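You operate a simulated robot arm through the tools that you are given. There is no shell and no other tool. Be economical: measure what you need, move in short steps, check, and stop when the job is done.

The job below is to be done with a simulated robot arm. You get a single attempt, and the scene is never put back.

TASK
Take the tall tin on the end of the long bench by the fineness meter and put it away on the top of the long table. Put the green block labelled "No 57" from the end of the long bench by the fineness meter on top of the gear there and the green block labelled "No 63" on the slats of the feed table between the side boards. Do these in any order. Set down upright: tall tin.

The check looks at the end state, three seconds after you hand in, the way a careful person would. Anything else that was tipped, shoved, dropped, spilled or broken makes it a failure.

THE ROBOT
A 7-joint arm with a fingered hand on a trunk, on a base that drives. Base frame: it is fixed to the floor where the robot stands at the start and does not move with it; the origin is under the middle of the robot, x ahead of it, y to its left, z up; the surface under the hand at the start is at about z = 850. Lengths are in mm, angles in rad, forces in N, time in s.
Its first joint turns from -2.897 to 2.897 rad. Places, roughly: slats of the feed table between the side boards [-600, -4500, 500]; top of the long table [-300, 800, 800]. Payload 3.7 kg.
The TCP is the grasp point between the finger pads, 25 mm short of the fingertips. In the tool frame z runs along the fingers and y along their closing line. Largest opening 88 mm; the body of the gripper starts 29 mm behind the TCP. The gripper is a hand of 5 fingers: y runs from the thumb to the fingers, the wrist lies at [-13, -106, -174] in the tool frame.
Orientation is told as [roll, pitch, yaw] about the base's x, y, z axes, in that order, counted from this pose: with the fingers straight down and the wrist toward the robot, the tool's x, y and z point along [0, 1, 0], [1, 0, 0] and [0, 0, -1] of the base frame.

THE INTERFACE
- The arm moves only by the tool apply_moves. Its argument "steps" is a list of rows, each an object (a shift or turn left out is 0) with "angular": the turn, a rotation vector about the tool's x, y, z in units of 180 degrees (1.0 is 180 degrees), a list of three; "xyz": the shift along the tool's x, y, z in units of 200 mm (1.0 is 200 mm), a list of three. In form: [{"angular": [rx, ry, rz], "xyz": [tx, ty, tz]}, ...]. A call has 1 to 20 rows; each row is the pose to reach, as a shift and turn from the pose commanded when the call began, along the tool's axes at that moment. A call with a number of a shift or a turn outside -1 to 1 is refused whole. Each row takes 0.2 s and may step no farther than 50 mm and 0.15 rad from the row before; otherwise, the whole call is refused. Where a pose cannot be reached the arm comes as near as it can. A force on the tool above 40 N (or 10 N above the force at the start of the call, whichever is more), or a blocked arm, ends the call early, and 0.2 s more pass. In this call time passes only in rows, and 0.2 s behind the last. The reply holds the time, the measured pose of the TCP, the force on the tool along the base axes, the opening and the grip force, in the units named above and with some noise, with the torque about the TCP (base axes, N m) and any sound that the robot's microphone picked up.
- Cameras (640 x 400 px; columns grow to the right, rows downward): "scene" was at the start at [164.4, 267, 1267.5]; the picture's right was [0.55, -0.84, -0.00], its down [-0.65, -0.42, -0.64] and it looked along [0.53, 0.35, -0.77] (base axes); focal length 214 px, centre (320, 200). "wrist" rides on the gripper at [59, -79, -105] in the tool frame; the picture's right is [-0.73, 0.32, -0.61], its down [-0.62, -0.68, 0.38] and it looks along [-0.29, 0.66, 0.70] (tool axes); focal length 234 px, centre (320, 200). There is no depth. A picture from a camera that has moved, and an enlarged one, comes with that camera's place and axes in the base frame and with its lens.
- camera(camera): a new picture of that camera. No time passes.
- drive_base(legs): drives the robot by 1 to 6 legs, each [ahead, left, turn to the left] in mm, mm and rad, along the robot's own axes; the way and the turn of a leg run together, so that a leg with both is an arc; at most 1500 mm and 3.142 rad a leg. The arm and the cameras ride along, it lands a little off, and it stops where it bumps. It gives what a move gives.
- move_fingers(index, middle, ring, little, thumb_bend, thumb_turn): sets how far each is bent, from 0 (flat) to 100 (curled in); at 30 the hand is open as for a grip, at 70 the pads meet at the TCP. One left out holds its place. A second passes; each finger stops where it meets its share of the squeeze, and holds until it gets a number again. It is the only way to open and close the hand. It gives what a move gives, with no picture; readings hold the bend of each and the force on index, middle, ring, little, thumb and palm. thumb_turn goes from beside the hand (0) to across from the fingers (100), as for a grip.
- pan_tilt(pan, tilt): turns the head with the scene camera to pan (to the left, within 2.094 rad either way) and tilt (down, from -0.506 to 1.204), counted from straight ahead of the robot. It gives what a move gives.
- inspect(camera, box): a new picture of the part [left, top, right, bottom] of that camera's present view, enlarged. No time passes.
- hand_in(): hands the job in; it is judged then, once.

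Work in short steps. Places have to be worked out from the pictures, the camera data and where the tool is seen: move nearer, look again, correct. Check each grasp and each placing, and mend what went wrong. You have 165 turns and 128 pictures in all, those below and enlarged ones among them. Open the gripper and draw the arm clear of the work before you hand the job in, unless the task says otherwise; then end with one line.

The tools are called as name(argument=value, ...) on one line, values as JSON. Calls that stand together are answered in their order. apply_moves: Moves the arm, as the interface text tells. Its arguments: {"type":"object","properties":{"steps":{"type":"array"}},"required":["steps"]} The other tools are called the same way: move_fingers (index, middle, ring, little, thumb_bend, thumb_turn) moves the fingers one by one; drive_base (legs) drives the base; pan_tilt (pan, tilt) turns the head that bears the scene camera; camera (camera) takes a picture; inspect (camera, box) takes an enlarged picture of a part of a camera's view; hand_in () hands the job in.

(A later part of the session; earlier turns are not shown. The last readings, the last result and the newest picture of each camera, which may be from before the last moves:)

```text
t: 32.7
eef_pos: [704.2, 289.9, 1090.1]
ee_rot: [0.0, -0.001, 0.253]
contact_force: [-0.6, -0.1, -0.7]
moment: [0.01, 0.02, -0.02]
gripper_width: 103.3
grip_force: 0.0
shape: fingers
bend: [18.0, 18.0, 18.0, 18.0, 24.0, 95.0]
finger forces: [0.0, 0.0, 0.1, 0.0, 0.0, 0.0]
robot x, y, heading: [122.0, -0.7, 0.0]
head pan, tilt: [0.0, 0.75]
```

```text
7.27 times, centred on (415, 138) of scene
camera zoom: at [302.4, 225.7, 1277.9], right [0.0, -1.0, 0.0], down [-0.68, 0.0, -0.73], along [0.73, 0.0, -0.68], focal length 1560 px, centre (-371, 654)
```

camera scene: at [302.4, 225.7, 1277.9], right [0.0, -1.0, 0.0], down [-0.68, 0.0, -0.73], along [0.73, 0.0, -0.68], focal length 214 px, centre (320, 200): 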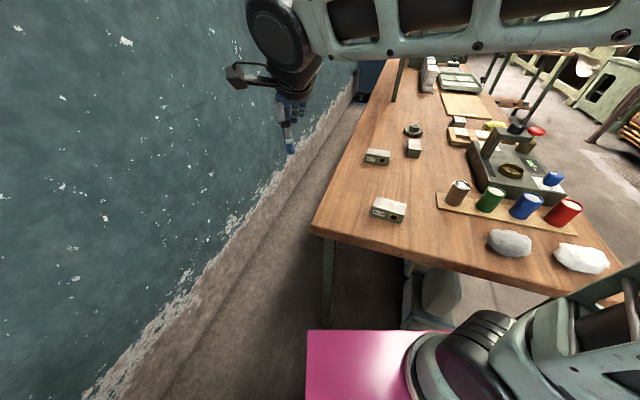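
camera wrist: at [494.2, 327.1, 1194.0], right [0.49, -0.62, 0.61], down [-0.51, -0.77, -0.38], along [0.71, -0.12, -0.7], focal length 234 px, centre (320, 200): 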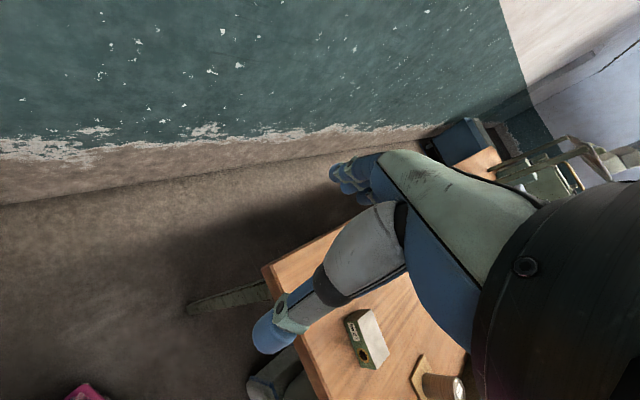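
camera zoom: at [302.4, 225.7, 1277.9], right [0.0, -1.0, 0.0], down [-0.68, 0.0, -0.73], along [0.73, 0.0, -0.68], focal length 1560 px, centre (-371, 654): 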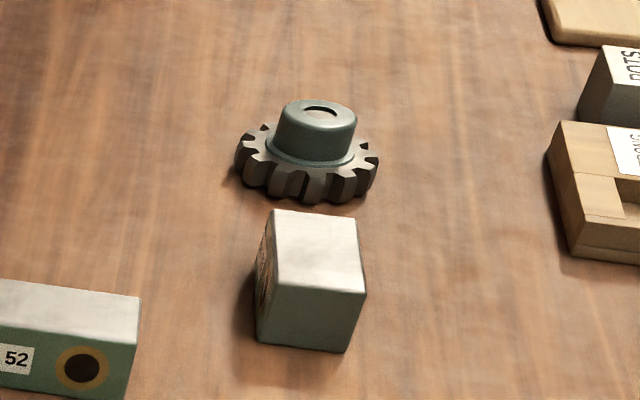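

Measured: No 57 centre (705, 41) with yaw -0.43; the unlabelled-side block centre (1030, -129); gear centre about (1187, -183), hub top z≈889. I set the hand to the grip opening and move above No 57.

move_fingers(index=30, middle=30, ring=30, little=30, thumb_bend=30, thumb_turn=98)

apply_moves(steps=[{"xyz": [-0.18, -0.046, 0], "angular": [0, 0, 0.028]}, {"xyz": [-0.36, -0.092, 0], "angular": [0, 0, 0.056]}, {"xyz": [-0.54, -0.14, 0], "angular": [0, 0, 0.084]}, {"xyz": [-0.725, -0.185, 0], "angular": [0, 0, 0.112]}])

apply_moves(steps=[{"xyz": [-0.165, 0.018, 0.15], "angular": [0, 0, 0.035]}, {"xyz": [-0.33, 0.037, 0.3], "angular": [0, 0, 0.07]}, {"xyz": [-0.492, 0.055, 0.45], "angular": [0, 0, 0.105]}])

camera(camera="wrist")

inspect(camera="scene", box=[340, 100, 450, 230])

```text
t: 33.7
eef_pos: [704.2, 290.6, 1090.0]
ee_rot: [0.001, 0.001, 0.255]
contact_force: [0.3, -0.1, -0.6]
moment: [0.04, -0.01, 0.02]
gripper_width: 85.4
grip_force: 0.0
shape: fingers
bend: [30.0, 30.0, 30.0, 30.0, 30.0, 95.0]
finger forces: [0.1, 0.0, 0.0, 0.0, 0.1, 0.0]
robot x, y, heading: [121.1, -0.8, -0.002]
head pan, tilt: [0.0, 0.75]
```

```text
t: 34.7
eef_pos: [704.4, 139.7, 1088.6]
ee_rot: [-0.001, 0.0, -0.1]
contact_force: [0.6, 0.3, 0.2]
moment: [0.0, -0.01, 0.0]
gripper_width: 85.6
grip_force: 0.0
shape: fingers
bend: [30.0, 30.0, 30.0, 30.0, 30.0, 96.0]
finger forces: [0.1, 0.0, 0.0, 0.0, 0.0, 0.0]
robot x, y, heading: [122.6, -2.4, 0.003]
head pan, tilt: [0.0, 0.75]
```

```text
t: 35.5
eef_pos: [705.9, 40.9, 999.7]
ee_rot: [0.001, 0.001, -0.431]
contact_force: [-0.1, -0.6, -0.1]
moment: [-0.02, 0.0, 0.01]
gripper_width: 85.1
grip_force: 0.0
shape: fingers
bend: [30.0, 30.0, 30.0, 30.0, 30.0, 96.0]
finger forces: [0.1, 0.0, 0.0, 0.0, 0.0, 0.0]
robot x, y, heading: [118.9, 1.8, 0.001]
head pan, tilt: [0.0, 0.75]
```

```text
93 pictures are left
camera wrist: at [659.8, 127.2, 1104.2], right [-0.01, -0.79, 0.61], down [-0.88, -0.28, -0.38], along [0.48, -0.54, -0.7], focal length 234 px, centre (320, 200)
```

wrist: 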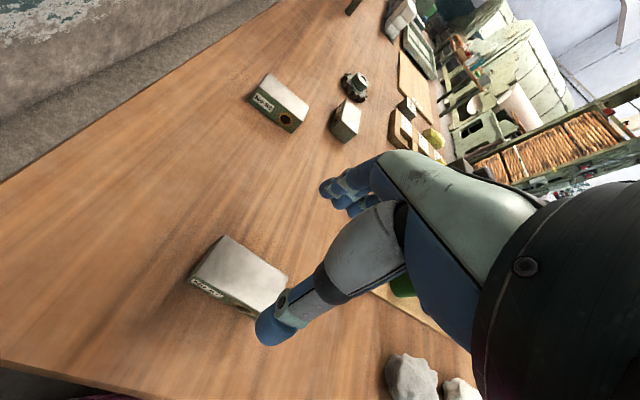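

```text
3.08 times, centred on (395, 165) of scene
camera zoom: at [302.3, 225.8, 1277.9], right [0.0, -1.0, 0.0], down [-0.68, 0.0, -0.73], along [0.73, 0.0, -0.68], focal length 660 px, centre (89, 308)
```

zoom: 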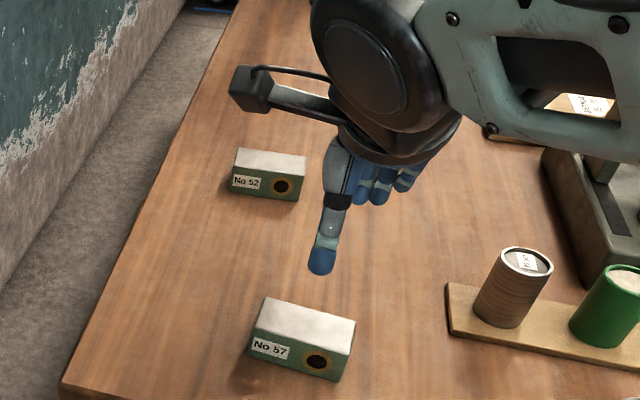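

The wrist view agrees with the block corner to a few mm. I check the third block's label, which faces this camera.

inspect(camera="wrist", box=[300, 60, 400, 150])

apply_moves(steps=[{"xyz": [0, 0, 0.2]}, {"xyz": [0, 0, 0.4]}, {"xyz": [0, 0, 0.48]}])

camera(camera="wrist")

inspect(camera="scene", box=[340, 130, 440, 230])

```text
4.44 times, centred on (350, 105) of wrist
camera zoom: at [659.8, 127.2, 1104.2], right [-0.01, -0.79, 0.61], down [-0.88, -0.28, -0.38], along [0.48, -0.54, -0.7], focal length 1041 px, centre (187, 622)
```

zoom: 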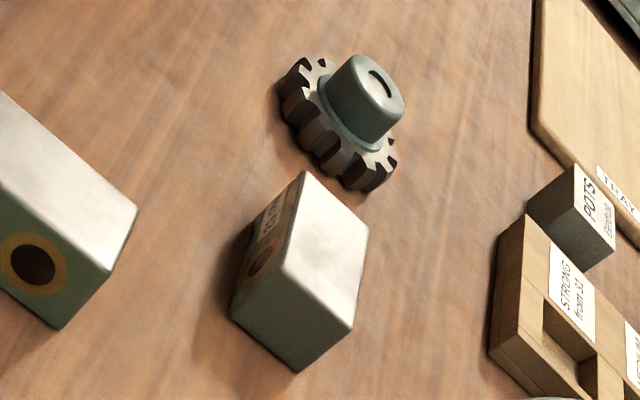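

```text
t: 36.3
eef_pos: [705.6, 40.9, 903.0]
ee_rot: [0.0, -0.001, -0.431]
contact_force: [0.3, -0.6, 0.3]
moment: [-0.04, 0.01, 0.01]
gripper_width: 85.7
grip_force: 0.1
shape: fingers
bend: [30.0, 30.0, 30.0, 30.0, 30.0, 96.0]
finger forces: [0.1, 0.0, 0.0, 0.0, 0.0, 0.1]
robot x, y, heading: [116.8, 0.7, 0.001]
head pan, tilt: [0.0, 0.75]
```

```text
90 pictures are left
camera wrist: at [659.5, 126.8, 1007.2], right [-0.01, -0.79, 0.61], down [-0.88, -0.28, -0.38], along [0.48, -0.54, -0.7], focal length 234 px, centre (320, 200)
```

wrist: 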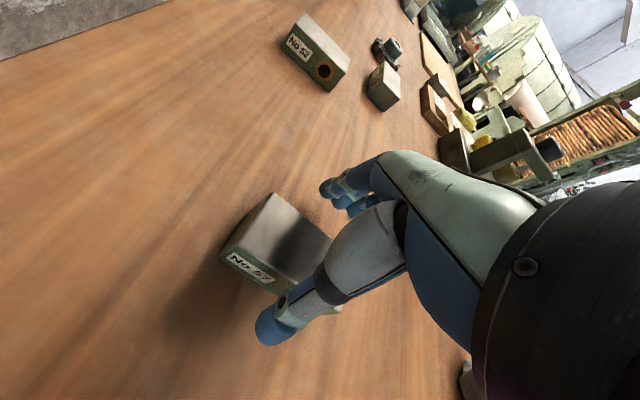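

```text
4.00 times, centred on (390, 180) of scene
camera zoom: at [302.3, 225.7, 1277.9], right [0.0, -1.0, 0.0], down [-0.68, 0.0, -0.73], along [0.73, 0.0, -0.68], focal length 858 px, centre (40, 280)
```

zoom: 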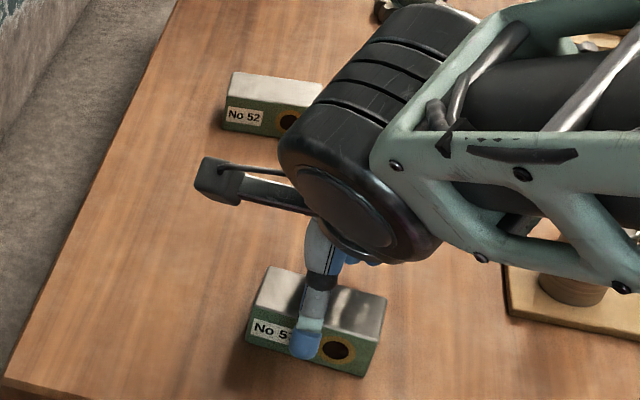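

Thumb is in front of the block's face and the fingers behind. I lower 23 mm more, then close.

apply_moves(steps=[{"xyz": [0, 0, 0.06]}, {"xyz": [0, 0, 0.11]}])

move_fingers(index=70, middle=70, ring=70, little=70, thumb_bend=70)

camera(camera="wrist")

inspect(camera="scene", box=[340, 130, 440, 230])

```text
t: 36.9
eef_pos: [706.2, 40.4, 881.5]
ee_rot: [0.001, 0.0, -0.429]
contact_force: [-0.7, 0.2, 0.5]
moment: [0.01, -0.01, 0.02]
gripper_width: 85.5
grip_force: 0.1
shape: fingers
bend: [30.0, 30.0, 30.0, 30.0, 30.0, 96.0]
finger forces: [0.1, 0.0, 0.1, 0.0, 0.1, 0.0]
robot x, y, heading: [114.6, 0.1, -0.003]
head pan, tilt: [0.0, 0.75]
```

```text
t: 37.9
eef_pos: [706.5, 39.9, 882.2]
ee_rot: [-0.001, 0.0, -0.428]
contact_force: [1.2, -0.4, -0.1]
moment: [-0.08, -0.15, 0.05]
gripper_width: 37.7
grip_force: 22.9
shape: fingers
bend: [57.0, 61.0, 62.0, 65.0, 52.0, 95.0]
finger forces: [7.5, 6.6, 4.9, 4.2, 21.9, 0.0]
robot x, y, heading: [123.3, 2.2, 0.007]
head pan, tilt: [0.0, 0.75]
```

```text
88 pictures are left
camera wrist: at [659.7, 127.2, 985.9], right [-0.01, -0.79, 0.61], down [-0.88, -0.28, -0.38], along [0.48, -0.54, -0.7], focal length 234 px, centre (320, 200)
```

wrist: 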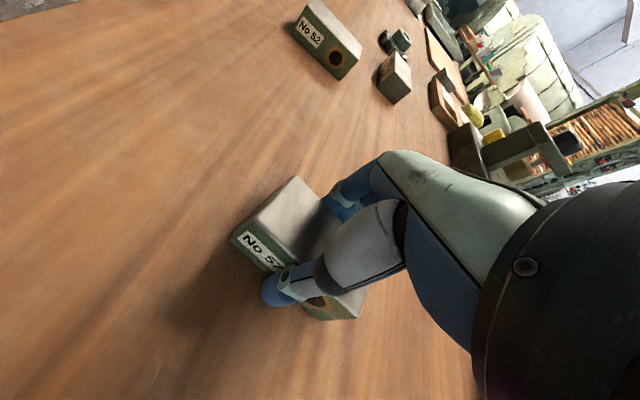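

```text
4.00 times, centred on (390, 180) of scene
camera zoom: at [302.4, 225.8, 1277.9], right [0.0, -1.0, 0.0], down [-0.68, 0.0, -0.73], along [0.73, 0.0, -0.68], focal length 858 px, centre (40, 280)
```

zoom: 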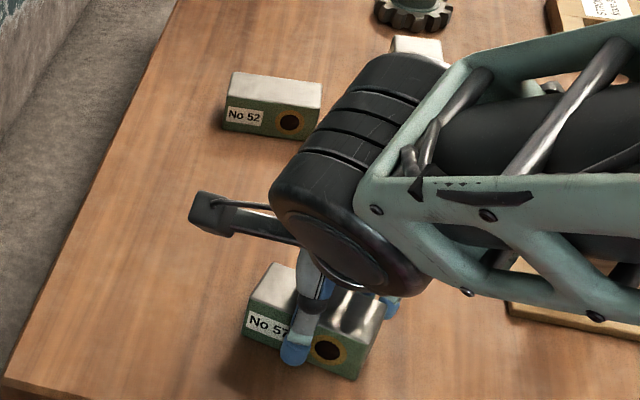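

Good grip (23 N, all fingers). I lift 120 mm and look.

apply_moves(steps=[{"xyz": [0, 0, -0.05]}, {"xyz": [0, 0, -0.2]}, {"xyz": [0, 0, -0.4]}, {"xyz": [0, 0, -0.6]}])

camera(camera="wrist")

```text
t: 38.9
eef_pos: [705.8, 41.8, 1002.7]
ee_rot: [-0.001, 0.003, -0.429]
contact_force: [-0.4, 0.0, -6.6]
moment: [-0.02, -0.04, 0.02]
gripper_width: 37.4
grip_force: 21.5
shape: fingers
bend: [58.0, 62.0, 63.0, 65.0, 52.0, 95.0]
finger forces: [7.2, 5.9, 4.4, 4.0, 21.2, 0.0]
robot x, y, heading: [119.0, -0.3, 0.004]
head pan, tilt: [0.0, 0.75]
```

```text
86 pictures are left
camera wrist: at [659.6, 128.3, 1107.4], right [-0.01, -0.79, 0.61], down [-0.88, -0.28, -0.38], along [0.48, -0.54, -0.7], focal length 234 px, centre (320, 200)
```

wrist: 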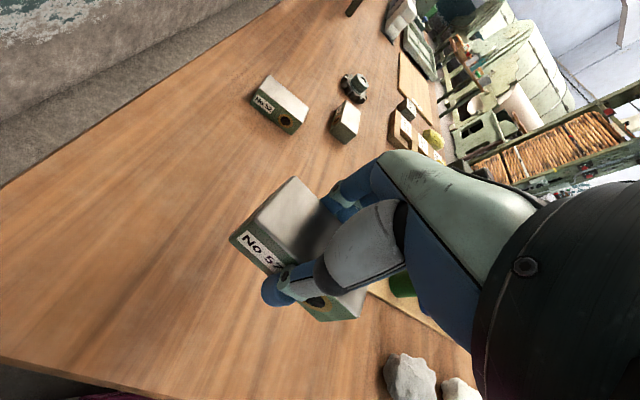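

The block hangs securely. Its path to the gear runs along the tool's y; I go 360 mm that way and look at the gear from nearer.

apply_moves(steps=[{"xyz": [0, 0.225, 0]}, {"xyz": [0, 0.45, 0]}, {"xyz": [0, 0.675, 0]}, {"xyz": [0, 0.9, 0]}])

apply_moves(steps=[{"xyz": [0, 0.225, 0]}, {"xyz": [0, 0.45, 0]}, {"xyz": [0, 0.675, 0]}, {"xyz": [0, 0.9, 0]}])

camera(camera="wrist")

inspect(camera="scene", box=[350, 60, 470, 180])

```text
t: 39.9
eef_pos: [870.0, -31.7, 1004.2]
ee_rot: [0.001, -0.001, -0.43]
contact_force: [-1.1, 0.8, -6.2]
moment: [-0.02, -0.07, -0.01]
gripper_width: 37.6
grip_force: 21.3
shape: fingers
bend: [58.0, 62.0, 63.0, 65.0, 52.0, 95.0]
finger forces: [7.4, 5.6, 4.1, 3.7, 20.7, 0.0]
robot x, y, heading: [118.0, 5.0, 0.006]
head pan, tilt: [0.0, 0.75]
```

```text
t: 40.9
eef_pos: [1032.3, -106.8, 1001.3]
ee_rot: [0.0, 0.001, -0.43]
contact_force: [-0.5, 0.4, -6.5]
moment: [-0.03, -0.04, 0.03]
gripper_width: 37.3
grip_force: 20.2
shape: fingers
bend: [58.0, 62.0, 63.0, 66.0, 52.0, 95.0]
finger forces: [7.3, 5.4, 4.1, 3.5, 20.3, 0.0]
robot x, y, heading: [120.0, -1.9, 0.001]
head pan, tilt: [0.0, 0.75]
```

```text
85 pictures are left
camera wrist: at [984.9, -20.1, 1105.9], right [-0.01, -0.79, 0.61], down [-0.88, -0.28, -0.38], along [0.48, -0.54, -0.7], focal length 234 px, centre (320, 200)
```

wrist: 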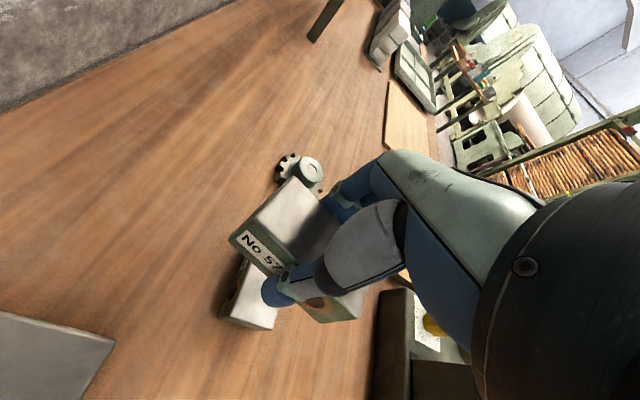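

```text
3.33 times, centred on (410, 120) of scene
camera zoom: at [302.2, 225.9, 1277.9], right [0.0, -1.0, 0.0], down [-0.68, 0.0, -0.73], along [0.73, 0.0, -0.68], focal length 715 px, centre (20, 467)
```

zoom: 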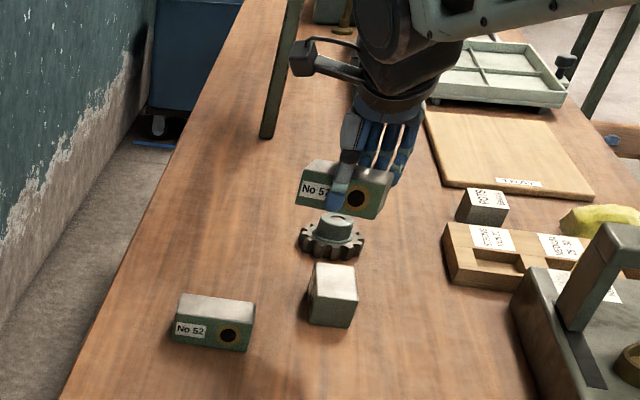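

The gear is in view beside the block. I enlarge it for a precise measure.

inspect(camera="wrist", box=[210, 140, 350, 340])

inspect(camera="scene", box=[395, 105, 435, 165])

```text
2.00 times, centred on (280, 240) of wrist
camera zoom: at [984.9, -20.1, 1105.9], right [-0.01, -0.79, 0.61], down [-0.88, -0.28, -0.38], along [0.48, -0.54, -0.7], focal length 468 px, centre (400, 120)
```

zoom: 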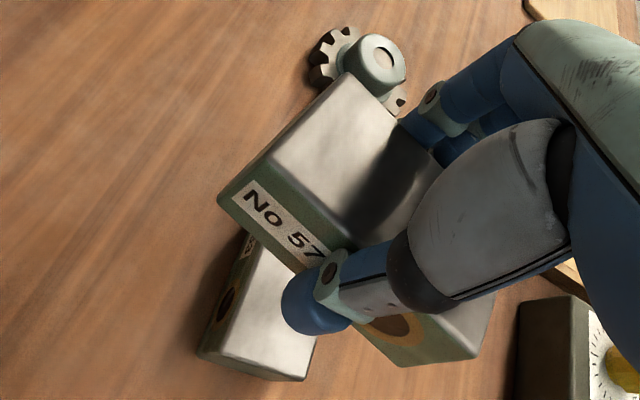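

```text
6.67 times, centred on (415, 135) of scene
camera zoom: at [302.2, 225.9, 1277.9], right [0.0, -1.0, 0.0], down [-0.68, 0.0, -0.73], along [0.73, 0.0, -0.68], focal length 1430 px, centre (-313, 633)
```

zoom: 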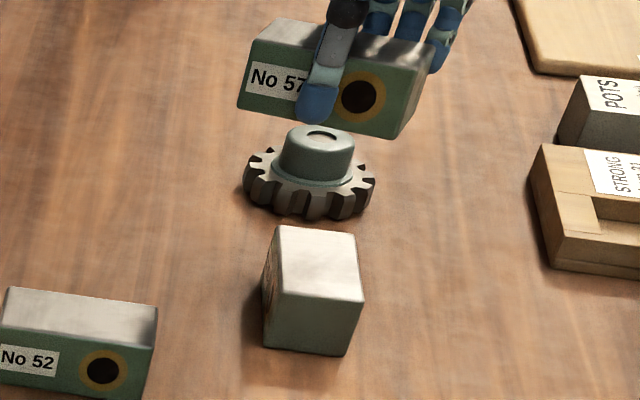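

Triangulation gives the hub top centre at about (1186, -179), z≈884. I move the block over it at height, then partly down.

apply_moves(steps=[{"xyz": [-0.002, 0.22, 0]}, {"xyz": [-0.004, 0.44, 0]}, {"xyz": [-0.006, 0.65, 0]}, {"xyz": [-0.008, 0.849, 0]}, {"xyz": [-0.008, 0.849, 0.18]}, {"xyz": [-0.008, 0.849, 0.33]}])

inspect(camera="scene", box=[385, 95, 445, 165])

camera(camera="wrist")

```text
t: 42.3
eef_pos: [1184.7, -181.6, 935.7]
ee_rot: [0.0, 0.001, -0.429]
contact_force: [0.9, 0.2, -6.5]
moment: [-0.04, -0.01, 0.01]
gripper_width: 37.2
grip_force: 20.0
shape: fingers
bend: [58.0, 63.0, 63.0, 66.0, 52.0, 95.0]
finger forces: [7.3, 5.4, 4.1, 3.5, 20.0, 0.0]
robot x, y, heading: [121.8, 2.5, 0.001]
head pan, tilt: [0.0, 0.75]
```

```text
5.71 times, centred on (415, 130) of scene
camera zoom: at [302.5, 225.7, 1277.9], right [0.0, -1.0, 0.0], down [-0.68, 0.0, -0.73], along [0.73, 0.0, -0.68], focal length 1226 px, centre (-223, 600)
```

zoom: 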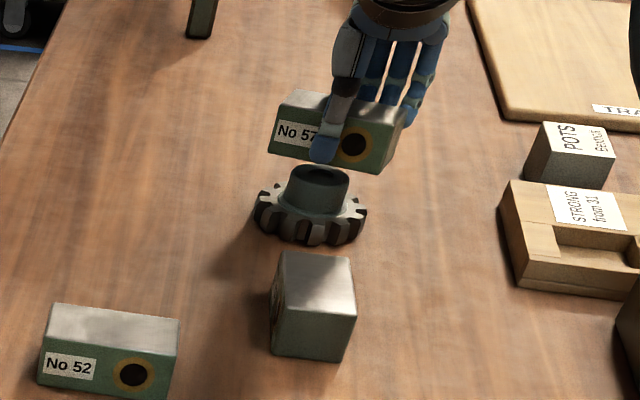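

```text
80 pictures are left
camera wrist: at [1138.7, -94.9, 1039.2], right [-0.01, -0.79, 0.61], down [-0.88, -0.28, -0.38], along [0.48, -0.54, -0.7], focal length 234 px, centre (320, 200)
```

wrist: 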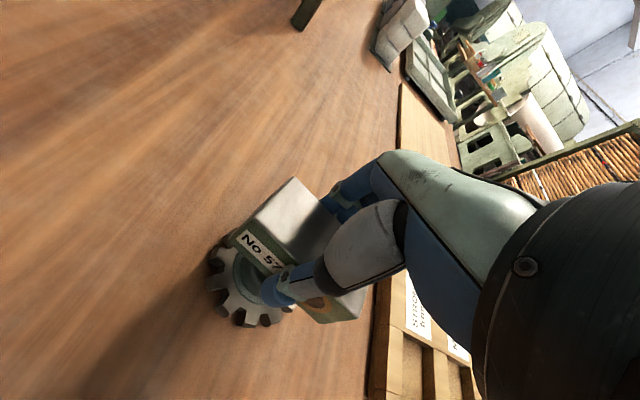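

The block sits right over the hub, within a few mm. I lower in small rows to contact.

apply_moves(steps=[{"xyz": [0.012, 0, 0.04]}, {"xyz": [0.012, 0, 0.065]}, {"xyz": [0.012, 0, 0.08]}, {"xyz": [0.012, 0, 0.095]}])

inspect(camera="scene", box=[385, 95, 445, 165])

```text
t: 43.3
eef_pos: [1186.6, -178.3, 921.2]
ee_rot: [0.002, -0.007, -0.429]
contact_force: [-0.9, -2.6, 21.0]
moment: [-0.35, -0.24, 0.01]
gripper_width: 37.7
grip_force: 24.7
shape: fingers
bend: [58.0, 62.0, 63.0, 67.0, 52.0, 95.0]
finger forces: [9.2, 7.6, 5.3, 3.3, 24.0, 0.0]
robot x, y, heading: [119.4, -0.1, 0.003]
head pan, tilt: [0.0, 0.75]
```

```text
5.71 times, centred on (415, 130) of scene
camera zoom: at [301.5, 225.7, 1278.1], right [0.0, -1.0, 0.0], down [-0.68, 0.0, -0.73], along [0.73, 0.0, -0.68], focal length 1226 px, centre (-223, 600)
```

zoom: 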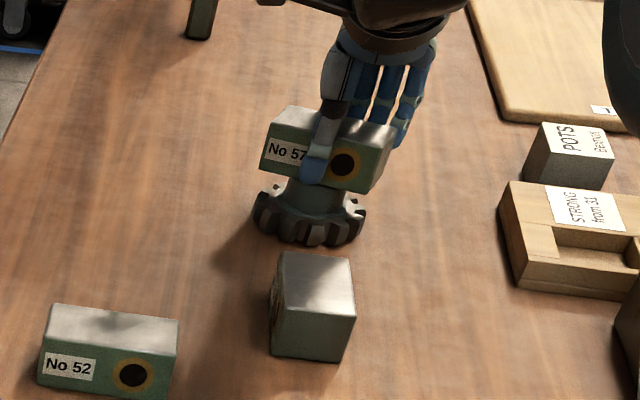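

Contact at 21 N with the block centred over the hub. I ease off slightly to get near weight-neutral, then open.

apply_moves(steps=[{"xyz": [0, 0, -0.01]}])

```text
t: 43.7
eef_pos: [1186.8, -179.0, 920.3]
ee_rot: [0.0, -0.002, -0.428]
contact_force: [0.5, -4.0, 19.0]
moment: [-0.32, -0.25, -0.01]
gripper_width: 37.6
grip_force: 24.3
shape: fingers
bend: [58.0, 62.0, 63.0, 67.0, 52.0, 95.0]
finger forces: [9.3, 7.7, 5.5, 3.3, 23.6, 0.0]
robot x, y, heading: [117.0, -2.0, 0.0]
head pan, tilt: [0.0, 0.75]
```

apply_moves(steps=[{"xyz": [0, 0, -0.012]}])

```text
t: 44.1
eef_pos: [1187.4, -179.5, 921.1]
ee_rot: [0.0, 0.001, -0.43]
contact_force: [-0.5, -4.0, 11.8]
moment: [-0.24, -0.15, -0.02]
gripper_width: 37.5
grip_force: 23.1
shape: fingers
bend: [58.0, 62.0, 63.0, 67.0, 52.0, 95.0]
finger forces: [8.6, 7.0, 5.0, 3.2, 22.6, 0.0]
robot x, y, heading: [125.0, 5.8, 0.007]
head pan, tilt: [0.0, 0.75]
```

The contact lies slightly off toward (+8, -13) from the TCP. I lift 6 mm, shift (+4, -5) and touch down again to see whether it is centring or tilt.

apply_moves(steps=[{"xyz": [0, 0, -0.04]}, {"xyz": [-0.015, 0.028, -0.04]}, {"xyz": [-0.015, 0.028, -0.02]}, {"xyz": [-0.015, 0.028, -0.005]}, {"xyz": [-0.015, 0.028, 0.006]}])

camera(camera="wrist")

inspect(camera="scene", box=[395, 105, 435, 155])

```text
t: 45.3
eef_pos: [1191.0, -184.1, 921.4]
ee_rot: [0.0, -0.001, -0.431]
contact_force: [-0.2, 1.3, 1.9]
moment: [-0.05, -0.06, 0.06]
gripper_width: 37.7
grip_force: 20.8
shape: fingers
bend: [58.0, 63.0, 63.0, 67.0, 52.0, 95.0]
finger forces: [7.2, 5.5, 4.2, 3.1, 21.2, 0.0]
robot x, y, heading: [118.4, -0.3, -0.002]
head pan, tilt: [0.0, 0.75]
```

```text
78 pictures are left
camera wrist: at [1144.8, -96.9, 1025.8], right [-0.01, -0.79, 0.61], down [-0.88, -0.28, -0.38], along [0.48, -0.54, -0.69], focal length 234 px, centre (320, 200)
```

wrist: 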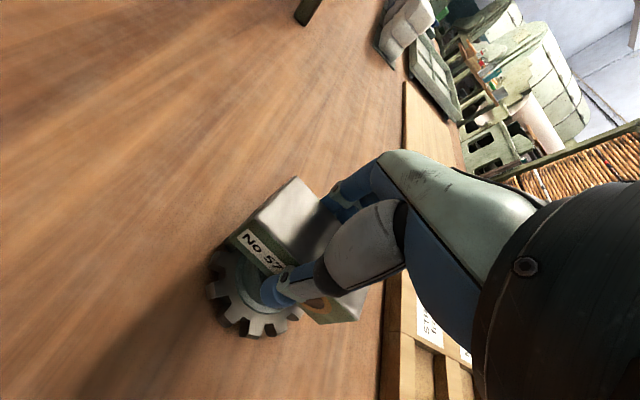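

```text
8.00 times, centred on (415, 130) of scene
camera zoom: at [302.3, 225.8, 1277.9], right [0.0, -1.0, 0.0], down [-0.68, 0.0, -0.73], along [0.73, 0.0, -0.68], focal length 1716 px, centre (-440, 760)
```

zoom: 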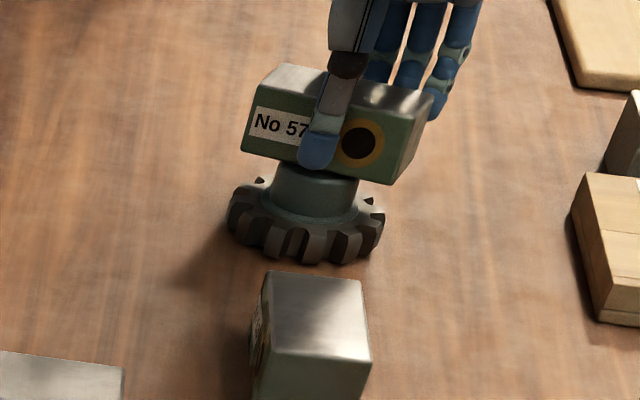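

The wrist view puts the gear centre at about (1184, -177), so the first position was better. I lift, go back to (1185.5, -177.5) and touch down.

apply_moves(steps=[{"xyz": [0, 0, -0.03]}, {"xyz": [0.018, -0.039, -0.03]}, {"xyz": [0.018, -0.039, -0.01]}, {"xyz": [0.018, -0.039, 0.0]}, {"xyz": [0.018, -0.039, 0.01]}])

inspect(camera="scene", box=[395, 105, 435, 155])

```text
t: 46.5
eef_pos: [1186.9, -176.2, 920.8]
ee_rot: [0.001, -0.005, -0.43]
contact_force: [-0.5, -1.7, 11.6]
moment: [-0.28, -0.24, -0.04]
gripper_width: 37.9
grip_force: 23.7
shape: fingers
bend: [58.0, 63.0, 63.0, 67.0, 52.0, 95.0]
finger forces: [8.8, 6.9, 4.7, 3.0, 23.3, 0.0]
robot x, y, heading: [120.0, 0.5, 0.003]
head pan, tilt: [0.0, 0.75]
```

```text
8.00 times, centred on (415, 130) of scene
camera zoom: at [301.9, 225.8, 1278.0], right [0.0, -1.0, 0.0], down [-0.68, 0.0, -0.73], along [0.73, 0.0, -0.68], focal length 1716 px, centre (-440, 760)
```

zoom: 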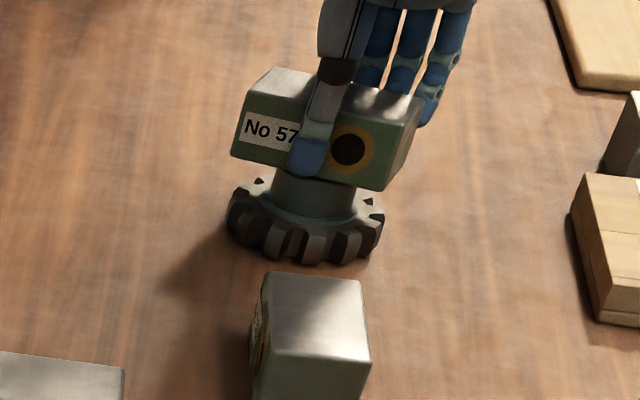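

The block is centred on the hub. I open the hand.

move_fingers(index=30, middle=30, ring=30, little=30, thumb_bend=30)

inspect(camera="scene", box=[395, 105, 435, 155])

camera(camera="wrist")

```text
t: 47.5
eef_pos: [1184.9, -177.1, 919.1]
ee_rot: [-0.001, 0.001, -0.428]
contact_force: [-0.7, 0.1, -0.2]
moment: [-0.02, 0.02, -0.01]
gripper_width: 84.5
grip_force: 0.1
shape: fingers
bend: [30.0, 30.0, 30.0, 30.0, 30.0, 96.0]
finger forces: [0.1, 0.0, 0.0, 0.1, 0.0, 0.1]
robot x, y, heading: [117.7, 1.7, 0.006]
head pan, tilt: [0.0, 0.75]
```

```text
8.00 times, centred on (415, 130) of scene
camera zoom: at [302.4, 225.7, 1277.9], right [0.0, -1.0, 0.0], down [-0.68, 0.0, -0.73], along [0.73, 0.0, -0.68], focal length 1716 px, centre (-440, 760)
```

zoom: 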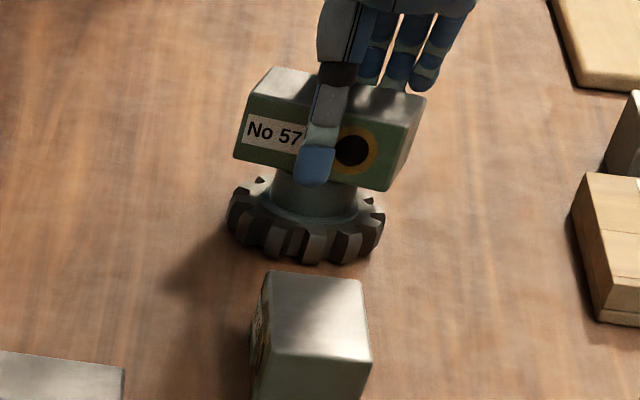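

```text
74 pictures are left
camera wrist: at [1139.3, -90.1, 1022.5], right [-0.01, -0.79, 0.61], down [-0.88, -0.28, -0.38], along [0.48, -0.54, -0.7], focal length 234 px, centre (320, 200)
```

wrist: 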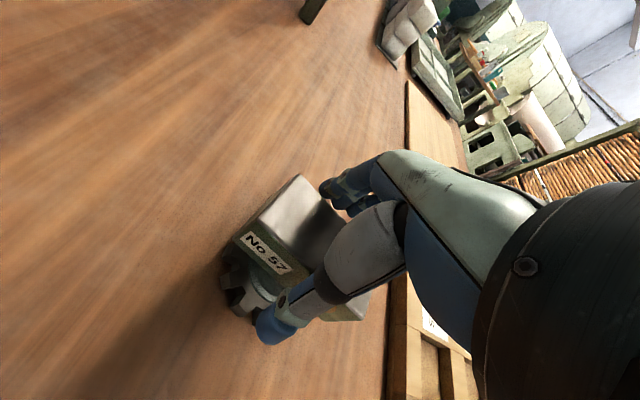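

The block rests on the hub. I rise straight up.

apply_moves(steps=[{"xyz": [0, 0, -0.06]}, {"xyz": [0, 0, -0.14]}, {"xyz": [0, 0, -0.3]}, {"xyz": [0, 0, -0.5]}, {"xyz": [0, 0, -0.7]}])

camera(camera="wrist")

inspect(camera="scene", box=[385, 95, 445, 165])

```text
t: 48.7
eef_pos: [1186.4, -176.0, 1058.9]
ee_rot: [0.0, 0.0, -0.43]
contact_force: [0.3, -0.1, -0.2]
moment: [0.01, -0.01, 0.0]
gripper_width: 84.9
grip_force: 0.1
shape: fingers
bend: [30.0, 30.0, 30.0, 30.0, 30.0, 96.0]
finger forces: [0.0, 0.0, 0.1, 0.0, 0.0, 0.0]
robot x, y, heading: [119.9, -1.8, -0.001]
head pan, tilt: [0.0, 0.75]
```

```text
73 pictures are left
camera wrist: at [1139.3, -89.3, 1162.7], right [-0.01, -0.79, 0.61], down [-0.88, -0.28, -0.38], along [0.48, -0.54, -0.7], focal length 234 px, centre (320, 200)
```

wrist: 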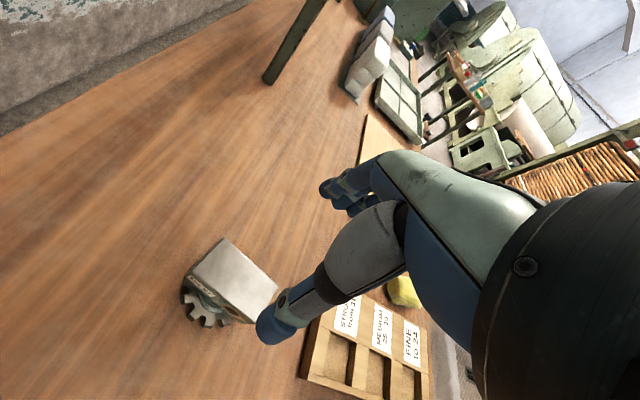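

```text
5.71 times, centred on (415, 130) of scene
camera zoom: at [302.5, 225.7, 1277.9], right [0.0, -1.0, 0.0], down [-0.68, 0.0, -0.73], along [0.73, 0.0, -0.68], focal length 1226 px, centre (-223, 600)
```

zoom: 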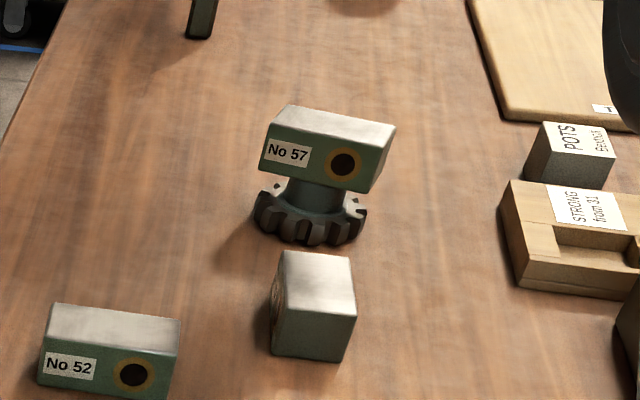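

Block No 57 rests squarely on the gear. I now move aside so the wrist camera sees the label of the third block.

apply_moves(steps=[{"xyz": [0.08, -0.18, 0]}, {"xyz": [0.16, -0.36, 0]}, {"xyz": [0.25, -0.54, 0]}, {"xyz": [0.34, -0.7, 0]}])

inspect(camera="wrist", box=[200, 260, 360, 400])

```text
t: 49.7
eef_pos: [1087.9, -57.0, 1057.8]
ee_rot: [0.001, 0.0, -0.429]
contact_force: [0.2, 0.2, -1.2]
moment: [-0.02, 0.01, 0.02]
gripper_width: 84.7
grip_force: 0.0
shape: fingers
bend: [30.0, 30.0, 30.0, 30.0, 30.0, 96.0]
finger forces: [0.0, 0.0, 0.0, 0.0, 0.0, 0.0]
robot x, y, heading: [122.4, 1.8, 0.003]
head pan, tilt: [0.0, 0.75]
```

```text
2.86 times, centred on (280, 330) of wrist
camera zoom: at [1040.6, 30.8, 1161.8], right [-0.01, -0.79, 0.61], down [-0.88, -0.28, -0.38], along [0.48, -0.54, -0.7], focal length 669 px, centre (434, -171)
```

zoom: 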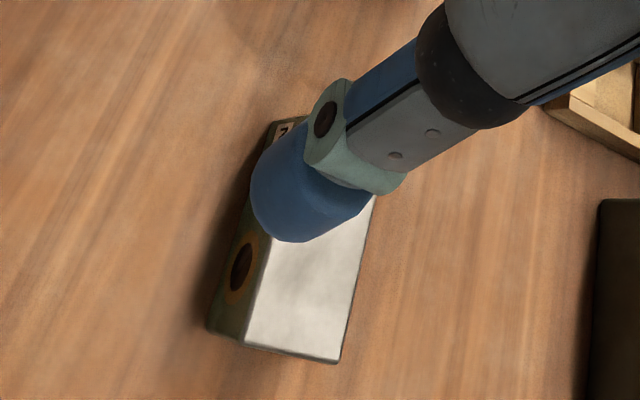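

The thumb hides the label. I move 100 mm back toward the robot and look again.

apply_moves(steps=[{"xyz": [0.1, -0.23, 0.1]}, {"xyz": [0.2, -0.45, 0.2]}, {"xyz": [0.3, -0.6, 0.3]}])

camera(camera="wrist")

```text
refused: row 1 steps farther than a row can; nothing moved
```

```text
70 pictures are left
camera wrist: at [1040.6, 30.8, 1161.8], right [-0.01, -0.79, 0.61], down [-0.88, -0.28, -0.38], along [0.48, -0.54, -0.7], focal length 234 px, centre (320, 200)
```

wrist: 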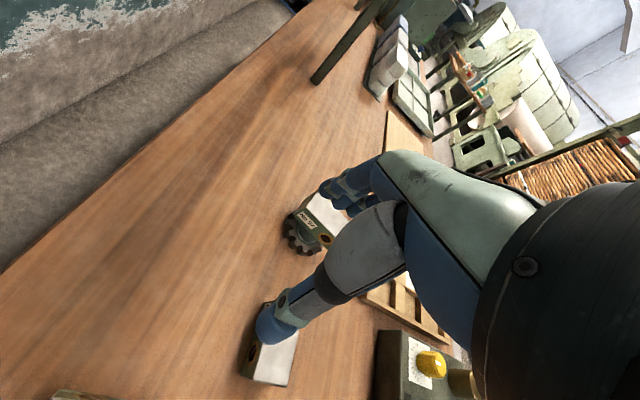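

A row was too long; I retry with shorter rows.

apply_moves(steps=[{"xyz": [0.08, -0.18, 0.05]}, {"xyz": [0.16, -0.36, 0.12]}, {"xyz": [0.22, -0.54, 0.2]}, {"xyz": [0.25, -0.7, 0.3]}])

camera(camera="wrist")

```text
t: 50.7
eef_pos: [981.8, 50.0, 998.9]
ee_rot: [0.0, 0.001, -0.43]
contact_force: [-0.2, -0.9, -0.1]
moment: [0.02, -0.02, 0.0]
gripper_width: 84.7
grip_force: 0.1
shape: fingers
bend: [30.0, 30.0, 30.0, 30.0, 30.0, 96.0]
finger forces: [0.0, 0.1, 0.1, 0.1, 0.0, 0.0]
robot x, y, heading: [121.5, 2.0, -0.001]
head pan, tilt: [0.0, 0.75]
```

```text
69 pictures are left
camera wrist: at [934.6, 135.8, 1103.3], right [-0.01, -0.79, 0.61], down [-0.88, -0.28, -0.38], along [0.48, -0.54, -0.7], focal length 234 px, centre (320, 200)
```

wrist: 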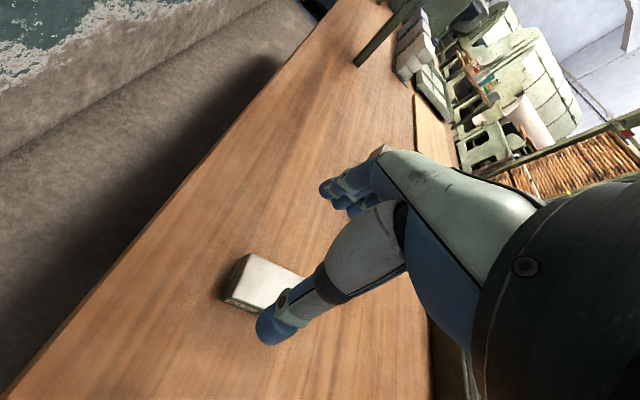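

The thumb still covers it. I shift to a spot where the block should appear left of the fingers.

apply_moves(steps=[{"xyz": [-0.13, -0.06, -0.1]}, {"xyz": [-0.26, -0.12, -0.2]}, {"xyz": [-0.39, -0.18, -0.3]}, {"xyz": [-0.52, -0.225, -0.385]}])

inspect(camera="wrist", box=[240, 150, 360, 260])

```text
t: 51.7
eef_pos: [898.5, -31.0, 1074.7]
ee_rot: [-0.003, -0.001, -0.43]
contact_force: [0.3, 0.3, 0.1]
moment: [0.01, 0.0, -0.04]
gripper_width: 84.8
grip_force: 0.2
shape: fingers
bend: [30.0, 30.0, 30.0, 30.0, 30.0, 96.0]
finger forces: [0.1, 0.0, 0.0, 0.0, 0.1, 0.0]
robot x, y, heading: [119.6, 2.5, 0.0]
head pan, tilt: [0.0, 0.75]
```

```text
3.64 times, centred on (300, 205) of wrist
camera zoom: at [851.4, 56.2, 1178.0], right [-0.01, -0.79, 0.61], down [-0.88, -0.28, -0.38], along [0.48, -0.54, -0.7], focal length 852 px, centre (393, 182)
```

zoom: 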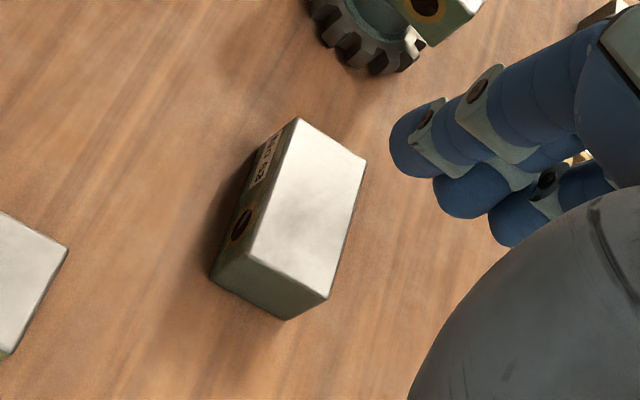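

inspect(camera="wrist", box=[270, 178, 300, 200])

```text
16.00 times, centred on (285, 189) of wrist
camera zoom: at [851.4, 56.2, 1178.0], right [-0.01, -0.79, 0.61], down [-0.88, -0.28, -0.38], along [0.48, -0.54, -0.7], focal length 3747 px, centre (880, 376)
```

zoom: 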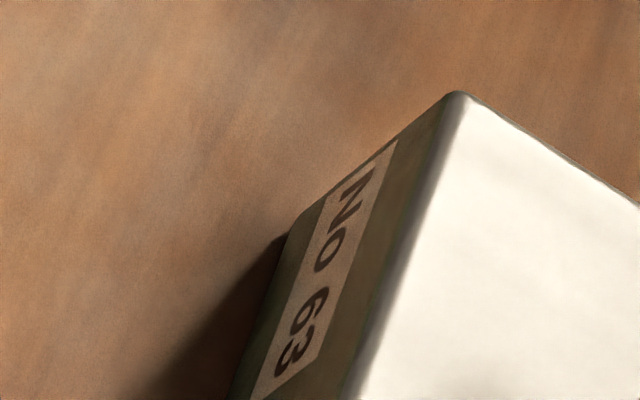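

The label reads "No 63". Its centre is (1027, -125), long axis at -0.26 rad. I turn the hand to yaw 1.31 above it so that it closes across the block's width.

apply_moves(steps=[{"xyz": [-0.012, 0.06, 0], "angular": [0, 0, -0.043]}, {"xyz": [-0.025, 0.12, 0], "angular": [0, 0, -0.085]}, {"xyz": [-0.037, 0.18, 0], "angular": [0, 0, -0.128]}, {"xyz": [-0.05, 0.24, 0], "angular": [0, 0, -0.17]}, {"xyz": [-0.062, 0.3, 0], "angular": [0, 0, -0.213]}, {"xyz": [-0.074, 0.36, 0], "angular": [0, 0, -0.256]}, {"xyz": [-0.086, 0.42, 0], "angular": [0, 0, -0.298]}, {"xyz": [-0.098, 0.48, 0], "angular": [0, 0, -0.341]}, {"xyz": [-0.111, 0.54, 0], "angular": [0, 0, -0.384]}, {"xyz": [-0.123, 0.6, 0], "angular": [0, 0, -0.426]}, {"xyz": [-0.135, 0.66, 0], "angular": [0, 0, -0.469]}, {"xyz": [-0.148, 0.72, 0], "angular": [0, 0, -0.511]}, {"xyz": [-0.16, 0.78, 0], "angular": [0, 0, -0.554]}])

camera(camera="wrist")

camera(camera="scene")

```text
t: 54.5
eef_pos: [1026.9, -122.9, 1076.1]
ee_rot: [-0.001, 0.002, 1.315]
contact_force: [0.8, -0.1, 0.0]
moment: [-0.02, -0.02, -0.03]
gripper_width: 84.8
grip_force: 0.0
shape: fingers
bend: [30.0, 30.0, 30.0, 30.0, 30.0, 96.0]
finger forces: [0.1, 0.0, 0.1, 0.1, 0.0, 0.0]
robot x, y, heading: [120.5, 1.5, -0.004]
head pan, tilt: [0.0, 0.75]
```

```text
66 pictures are left
camera wrist: at [949.8, -183.6, 1180.8], right [0.78, 0.13, 0.61], down [0.43, -0.82, -0.38], along [0.45, 0.56, -0.7], focal length 234 px, centre (320, 200)
```

wrist: 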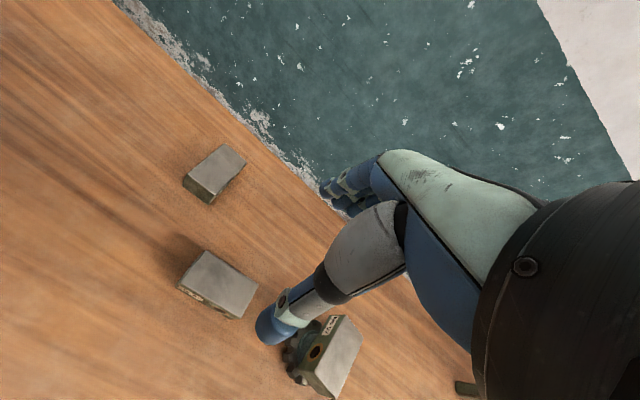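

```text
65 pictures are left
camera scene: at [302.1, 225.8, 1277.9], right [0.0, -1.0, 0.0], down [-0.68, 0.0, -0.73], along [0.73, 0.0, -0.68], focal length 214 px, centre (320, 200)
```

scene: 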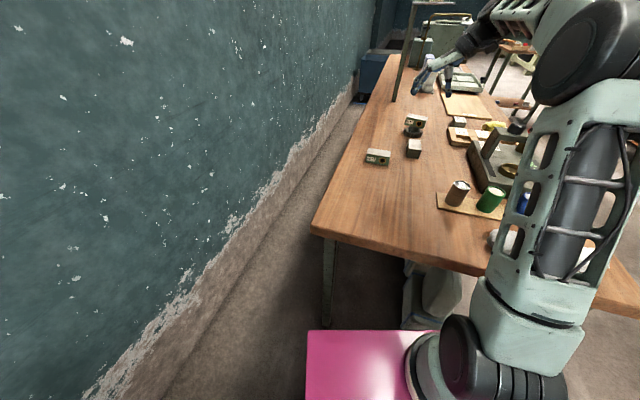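

No 63's corners agree again. I lower partway and check that the wrist and forearm stay clear of the fineness meter.

apply_moves(steps=[{"xyz": [0.0, -0.01, 0.2]}, {"xyz": [0.0, -0.01, 0.4]}, {"xyz": [0.0, -0.01, 0.55]}])

camera(camera="wrist")

inspect(camera="scene", box=[340, 40, 600, 220])

```text
t: 55.3
eef_pos: [1024.5, -124.7, 967.3]
ee_rot: [-0.001, -0.002, 1.311]
contact_force: [-0.2, -0.3, -0.1]
moment: [-0.01, 0.0, 0.01]
gripper_width: 84.8
grip_force: 0.0
shape: fingers
bend: [30.0, 30.0, 30.0, 30.0, 30.0, 96.0]
finger forces: [0.0, 0.1, 0.0, 0.1, 0.1, 0.1]
robot x, y, heading: [122.6, 3.2, 0.005]
head pan, tilt: [0.0, 0.75]
```

```text
64 pictures are left
camera wrist: at [948.1, -185.0, 1071.4], right [0.78, 0.13, 0.61], down [0.43, -0.82, -0.38], along [0.45, 0.56, -0.7], focal length 234 px, centre (320, 200)
```

wrist: 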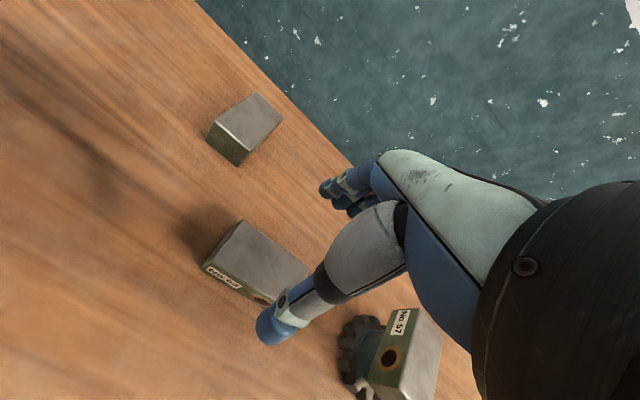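

```text
2.22 times, centred on (470, 130) of scene
camera zoom: at [302.3, 225.7, 1277.9], right [0.0, -1.0, 0.0], down [-0.68, 0.0, -0.73], along [0.73, 0.0, -0.68], focal length 477 px, centre (-13, 356)
```

zoom: 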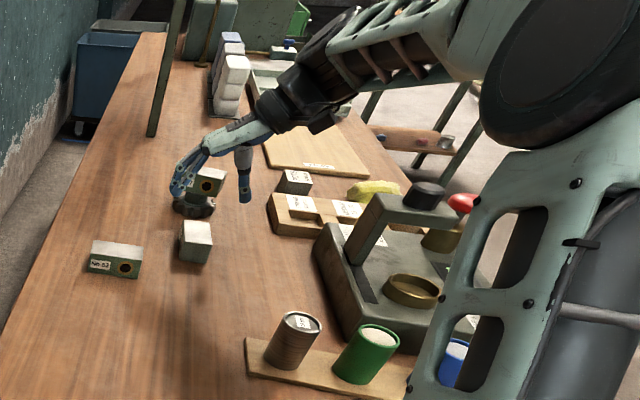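

The forearm passes above the meter's knob; the clearance looks adequate but needs watching. I lower 40 mm and look again.

apply_moves(steps=[{"xyz": [0.0, 0.0, 0.1]}, {"xyz": [0.0, 0, 0.2]}])

inspect(camera="scene", box=[340, 40, 600, 220])

```text
t: 55.9
eef_pos: [1024.6, -122.4, 925.9]
ee_rot: [0.0, -0.001, 1.314]
contact_force: [0.3, 0.5, -0.7]
moment: [-0.01, -0.01, 0.02]
gripper_width: 84.6
grip_force: 0.1
shape: fingers
bend: [30.0, 30.0, 30.0, 30.0, 30.0, 96.0]
finger forces: [0.0, 0.0, 0.0, 0.0, 0.0, 0.0]
robot x, y, heading: [120.6, 3.2, 0.005]
head pan, tilt: [0.0, 0.75]
```

```text
2.22 times, centred on (470, 130) of scene
camera zoom: at [302.3, 225.7, 1277.9], right [0.0, -1.0, 0.0], down [-0.68, 0.0, -0.73], along [0.73, 0.0, -0.68], focal length 477 px, centre (-13, 356)
```

zoom: 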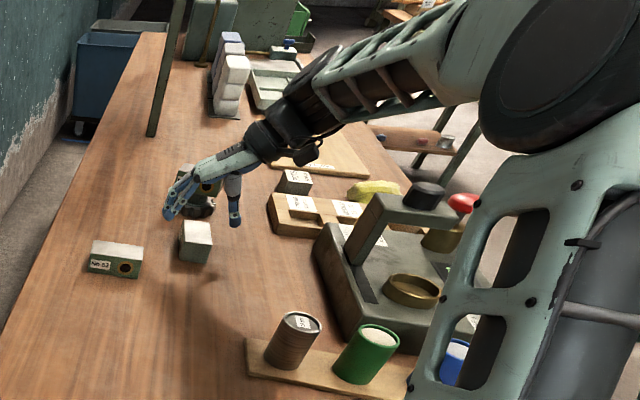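

Still ample space above the knob. I lower the last 44 mm.

apply_moves(steps=[{"xyz": [-0.01, -0.008, 0.08]}, {"xyz": [-0.012, -0.008, 0.15]}, {"xyz": [-0.012, -0.008, 0.22]}])

camera(camera="wrist")

inspect(camera="scene", box=[340, 40, 600, 220])

```text
t: 56.7
eef_pos: [1027.6, -126.9, 881.3]
ee_rot: [-0.001, 0.001, 1.311]
contact_force: [0.4, -0.3, -0.6]
moment: [-0.02, -0.01, -0.03]
gripper_width: 84.5
grip_force: 0.1
shape: fingers
bend: [30.0, 30.0, 30.0, 30.0, 30.0, 96.0]
finger forces: [0.1, 0.0, 0.0, 0.1, 0.0, 0.1]
robot x, y, heading: [121.2, -1.3, 0.001]
head pan, tilt: [0.0, 0.75]
```

```text
61 pictures are left
camera wrist: at [950.1, -188.0, 984.8], right [0.78, 0.13, 0.61], down [0.43, -0.82, -0.38], along [0.45, 0.56, -0.7], focal length 234 px, centre (320, 200)
```

wrist: 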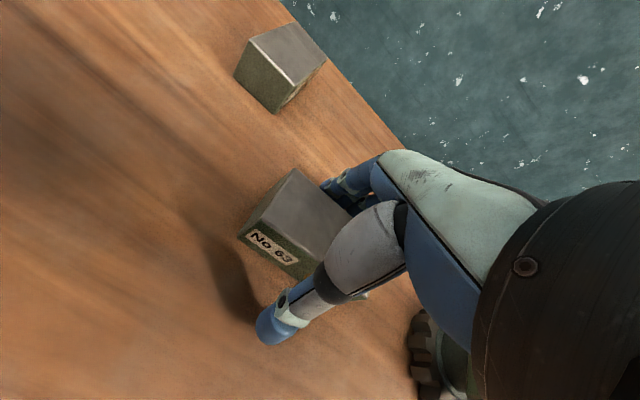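

```text
2.22 times, centred on (470, 130) of scene
camera zoom: at [302.3, 225.7, 1277.9], right [0.0, -1.0, 0.0], down [-0.68, 0.0, -0.73], along [0.73, 0.0, -0.68], focal length 477 px, centre (-13, 356)
```

zoom: 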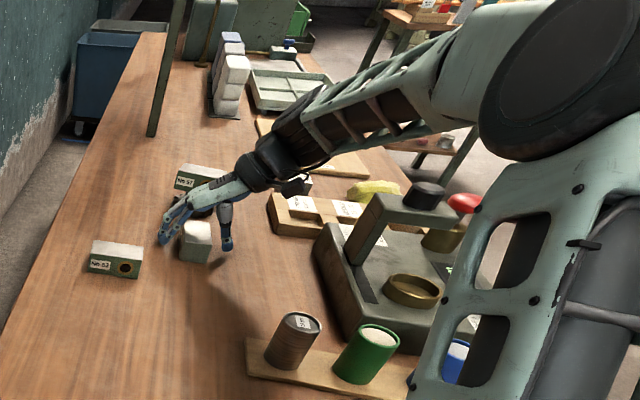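

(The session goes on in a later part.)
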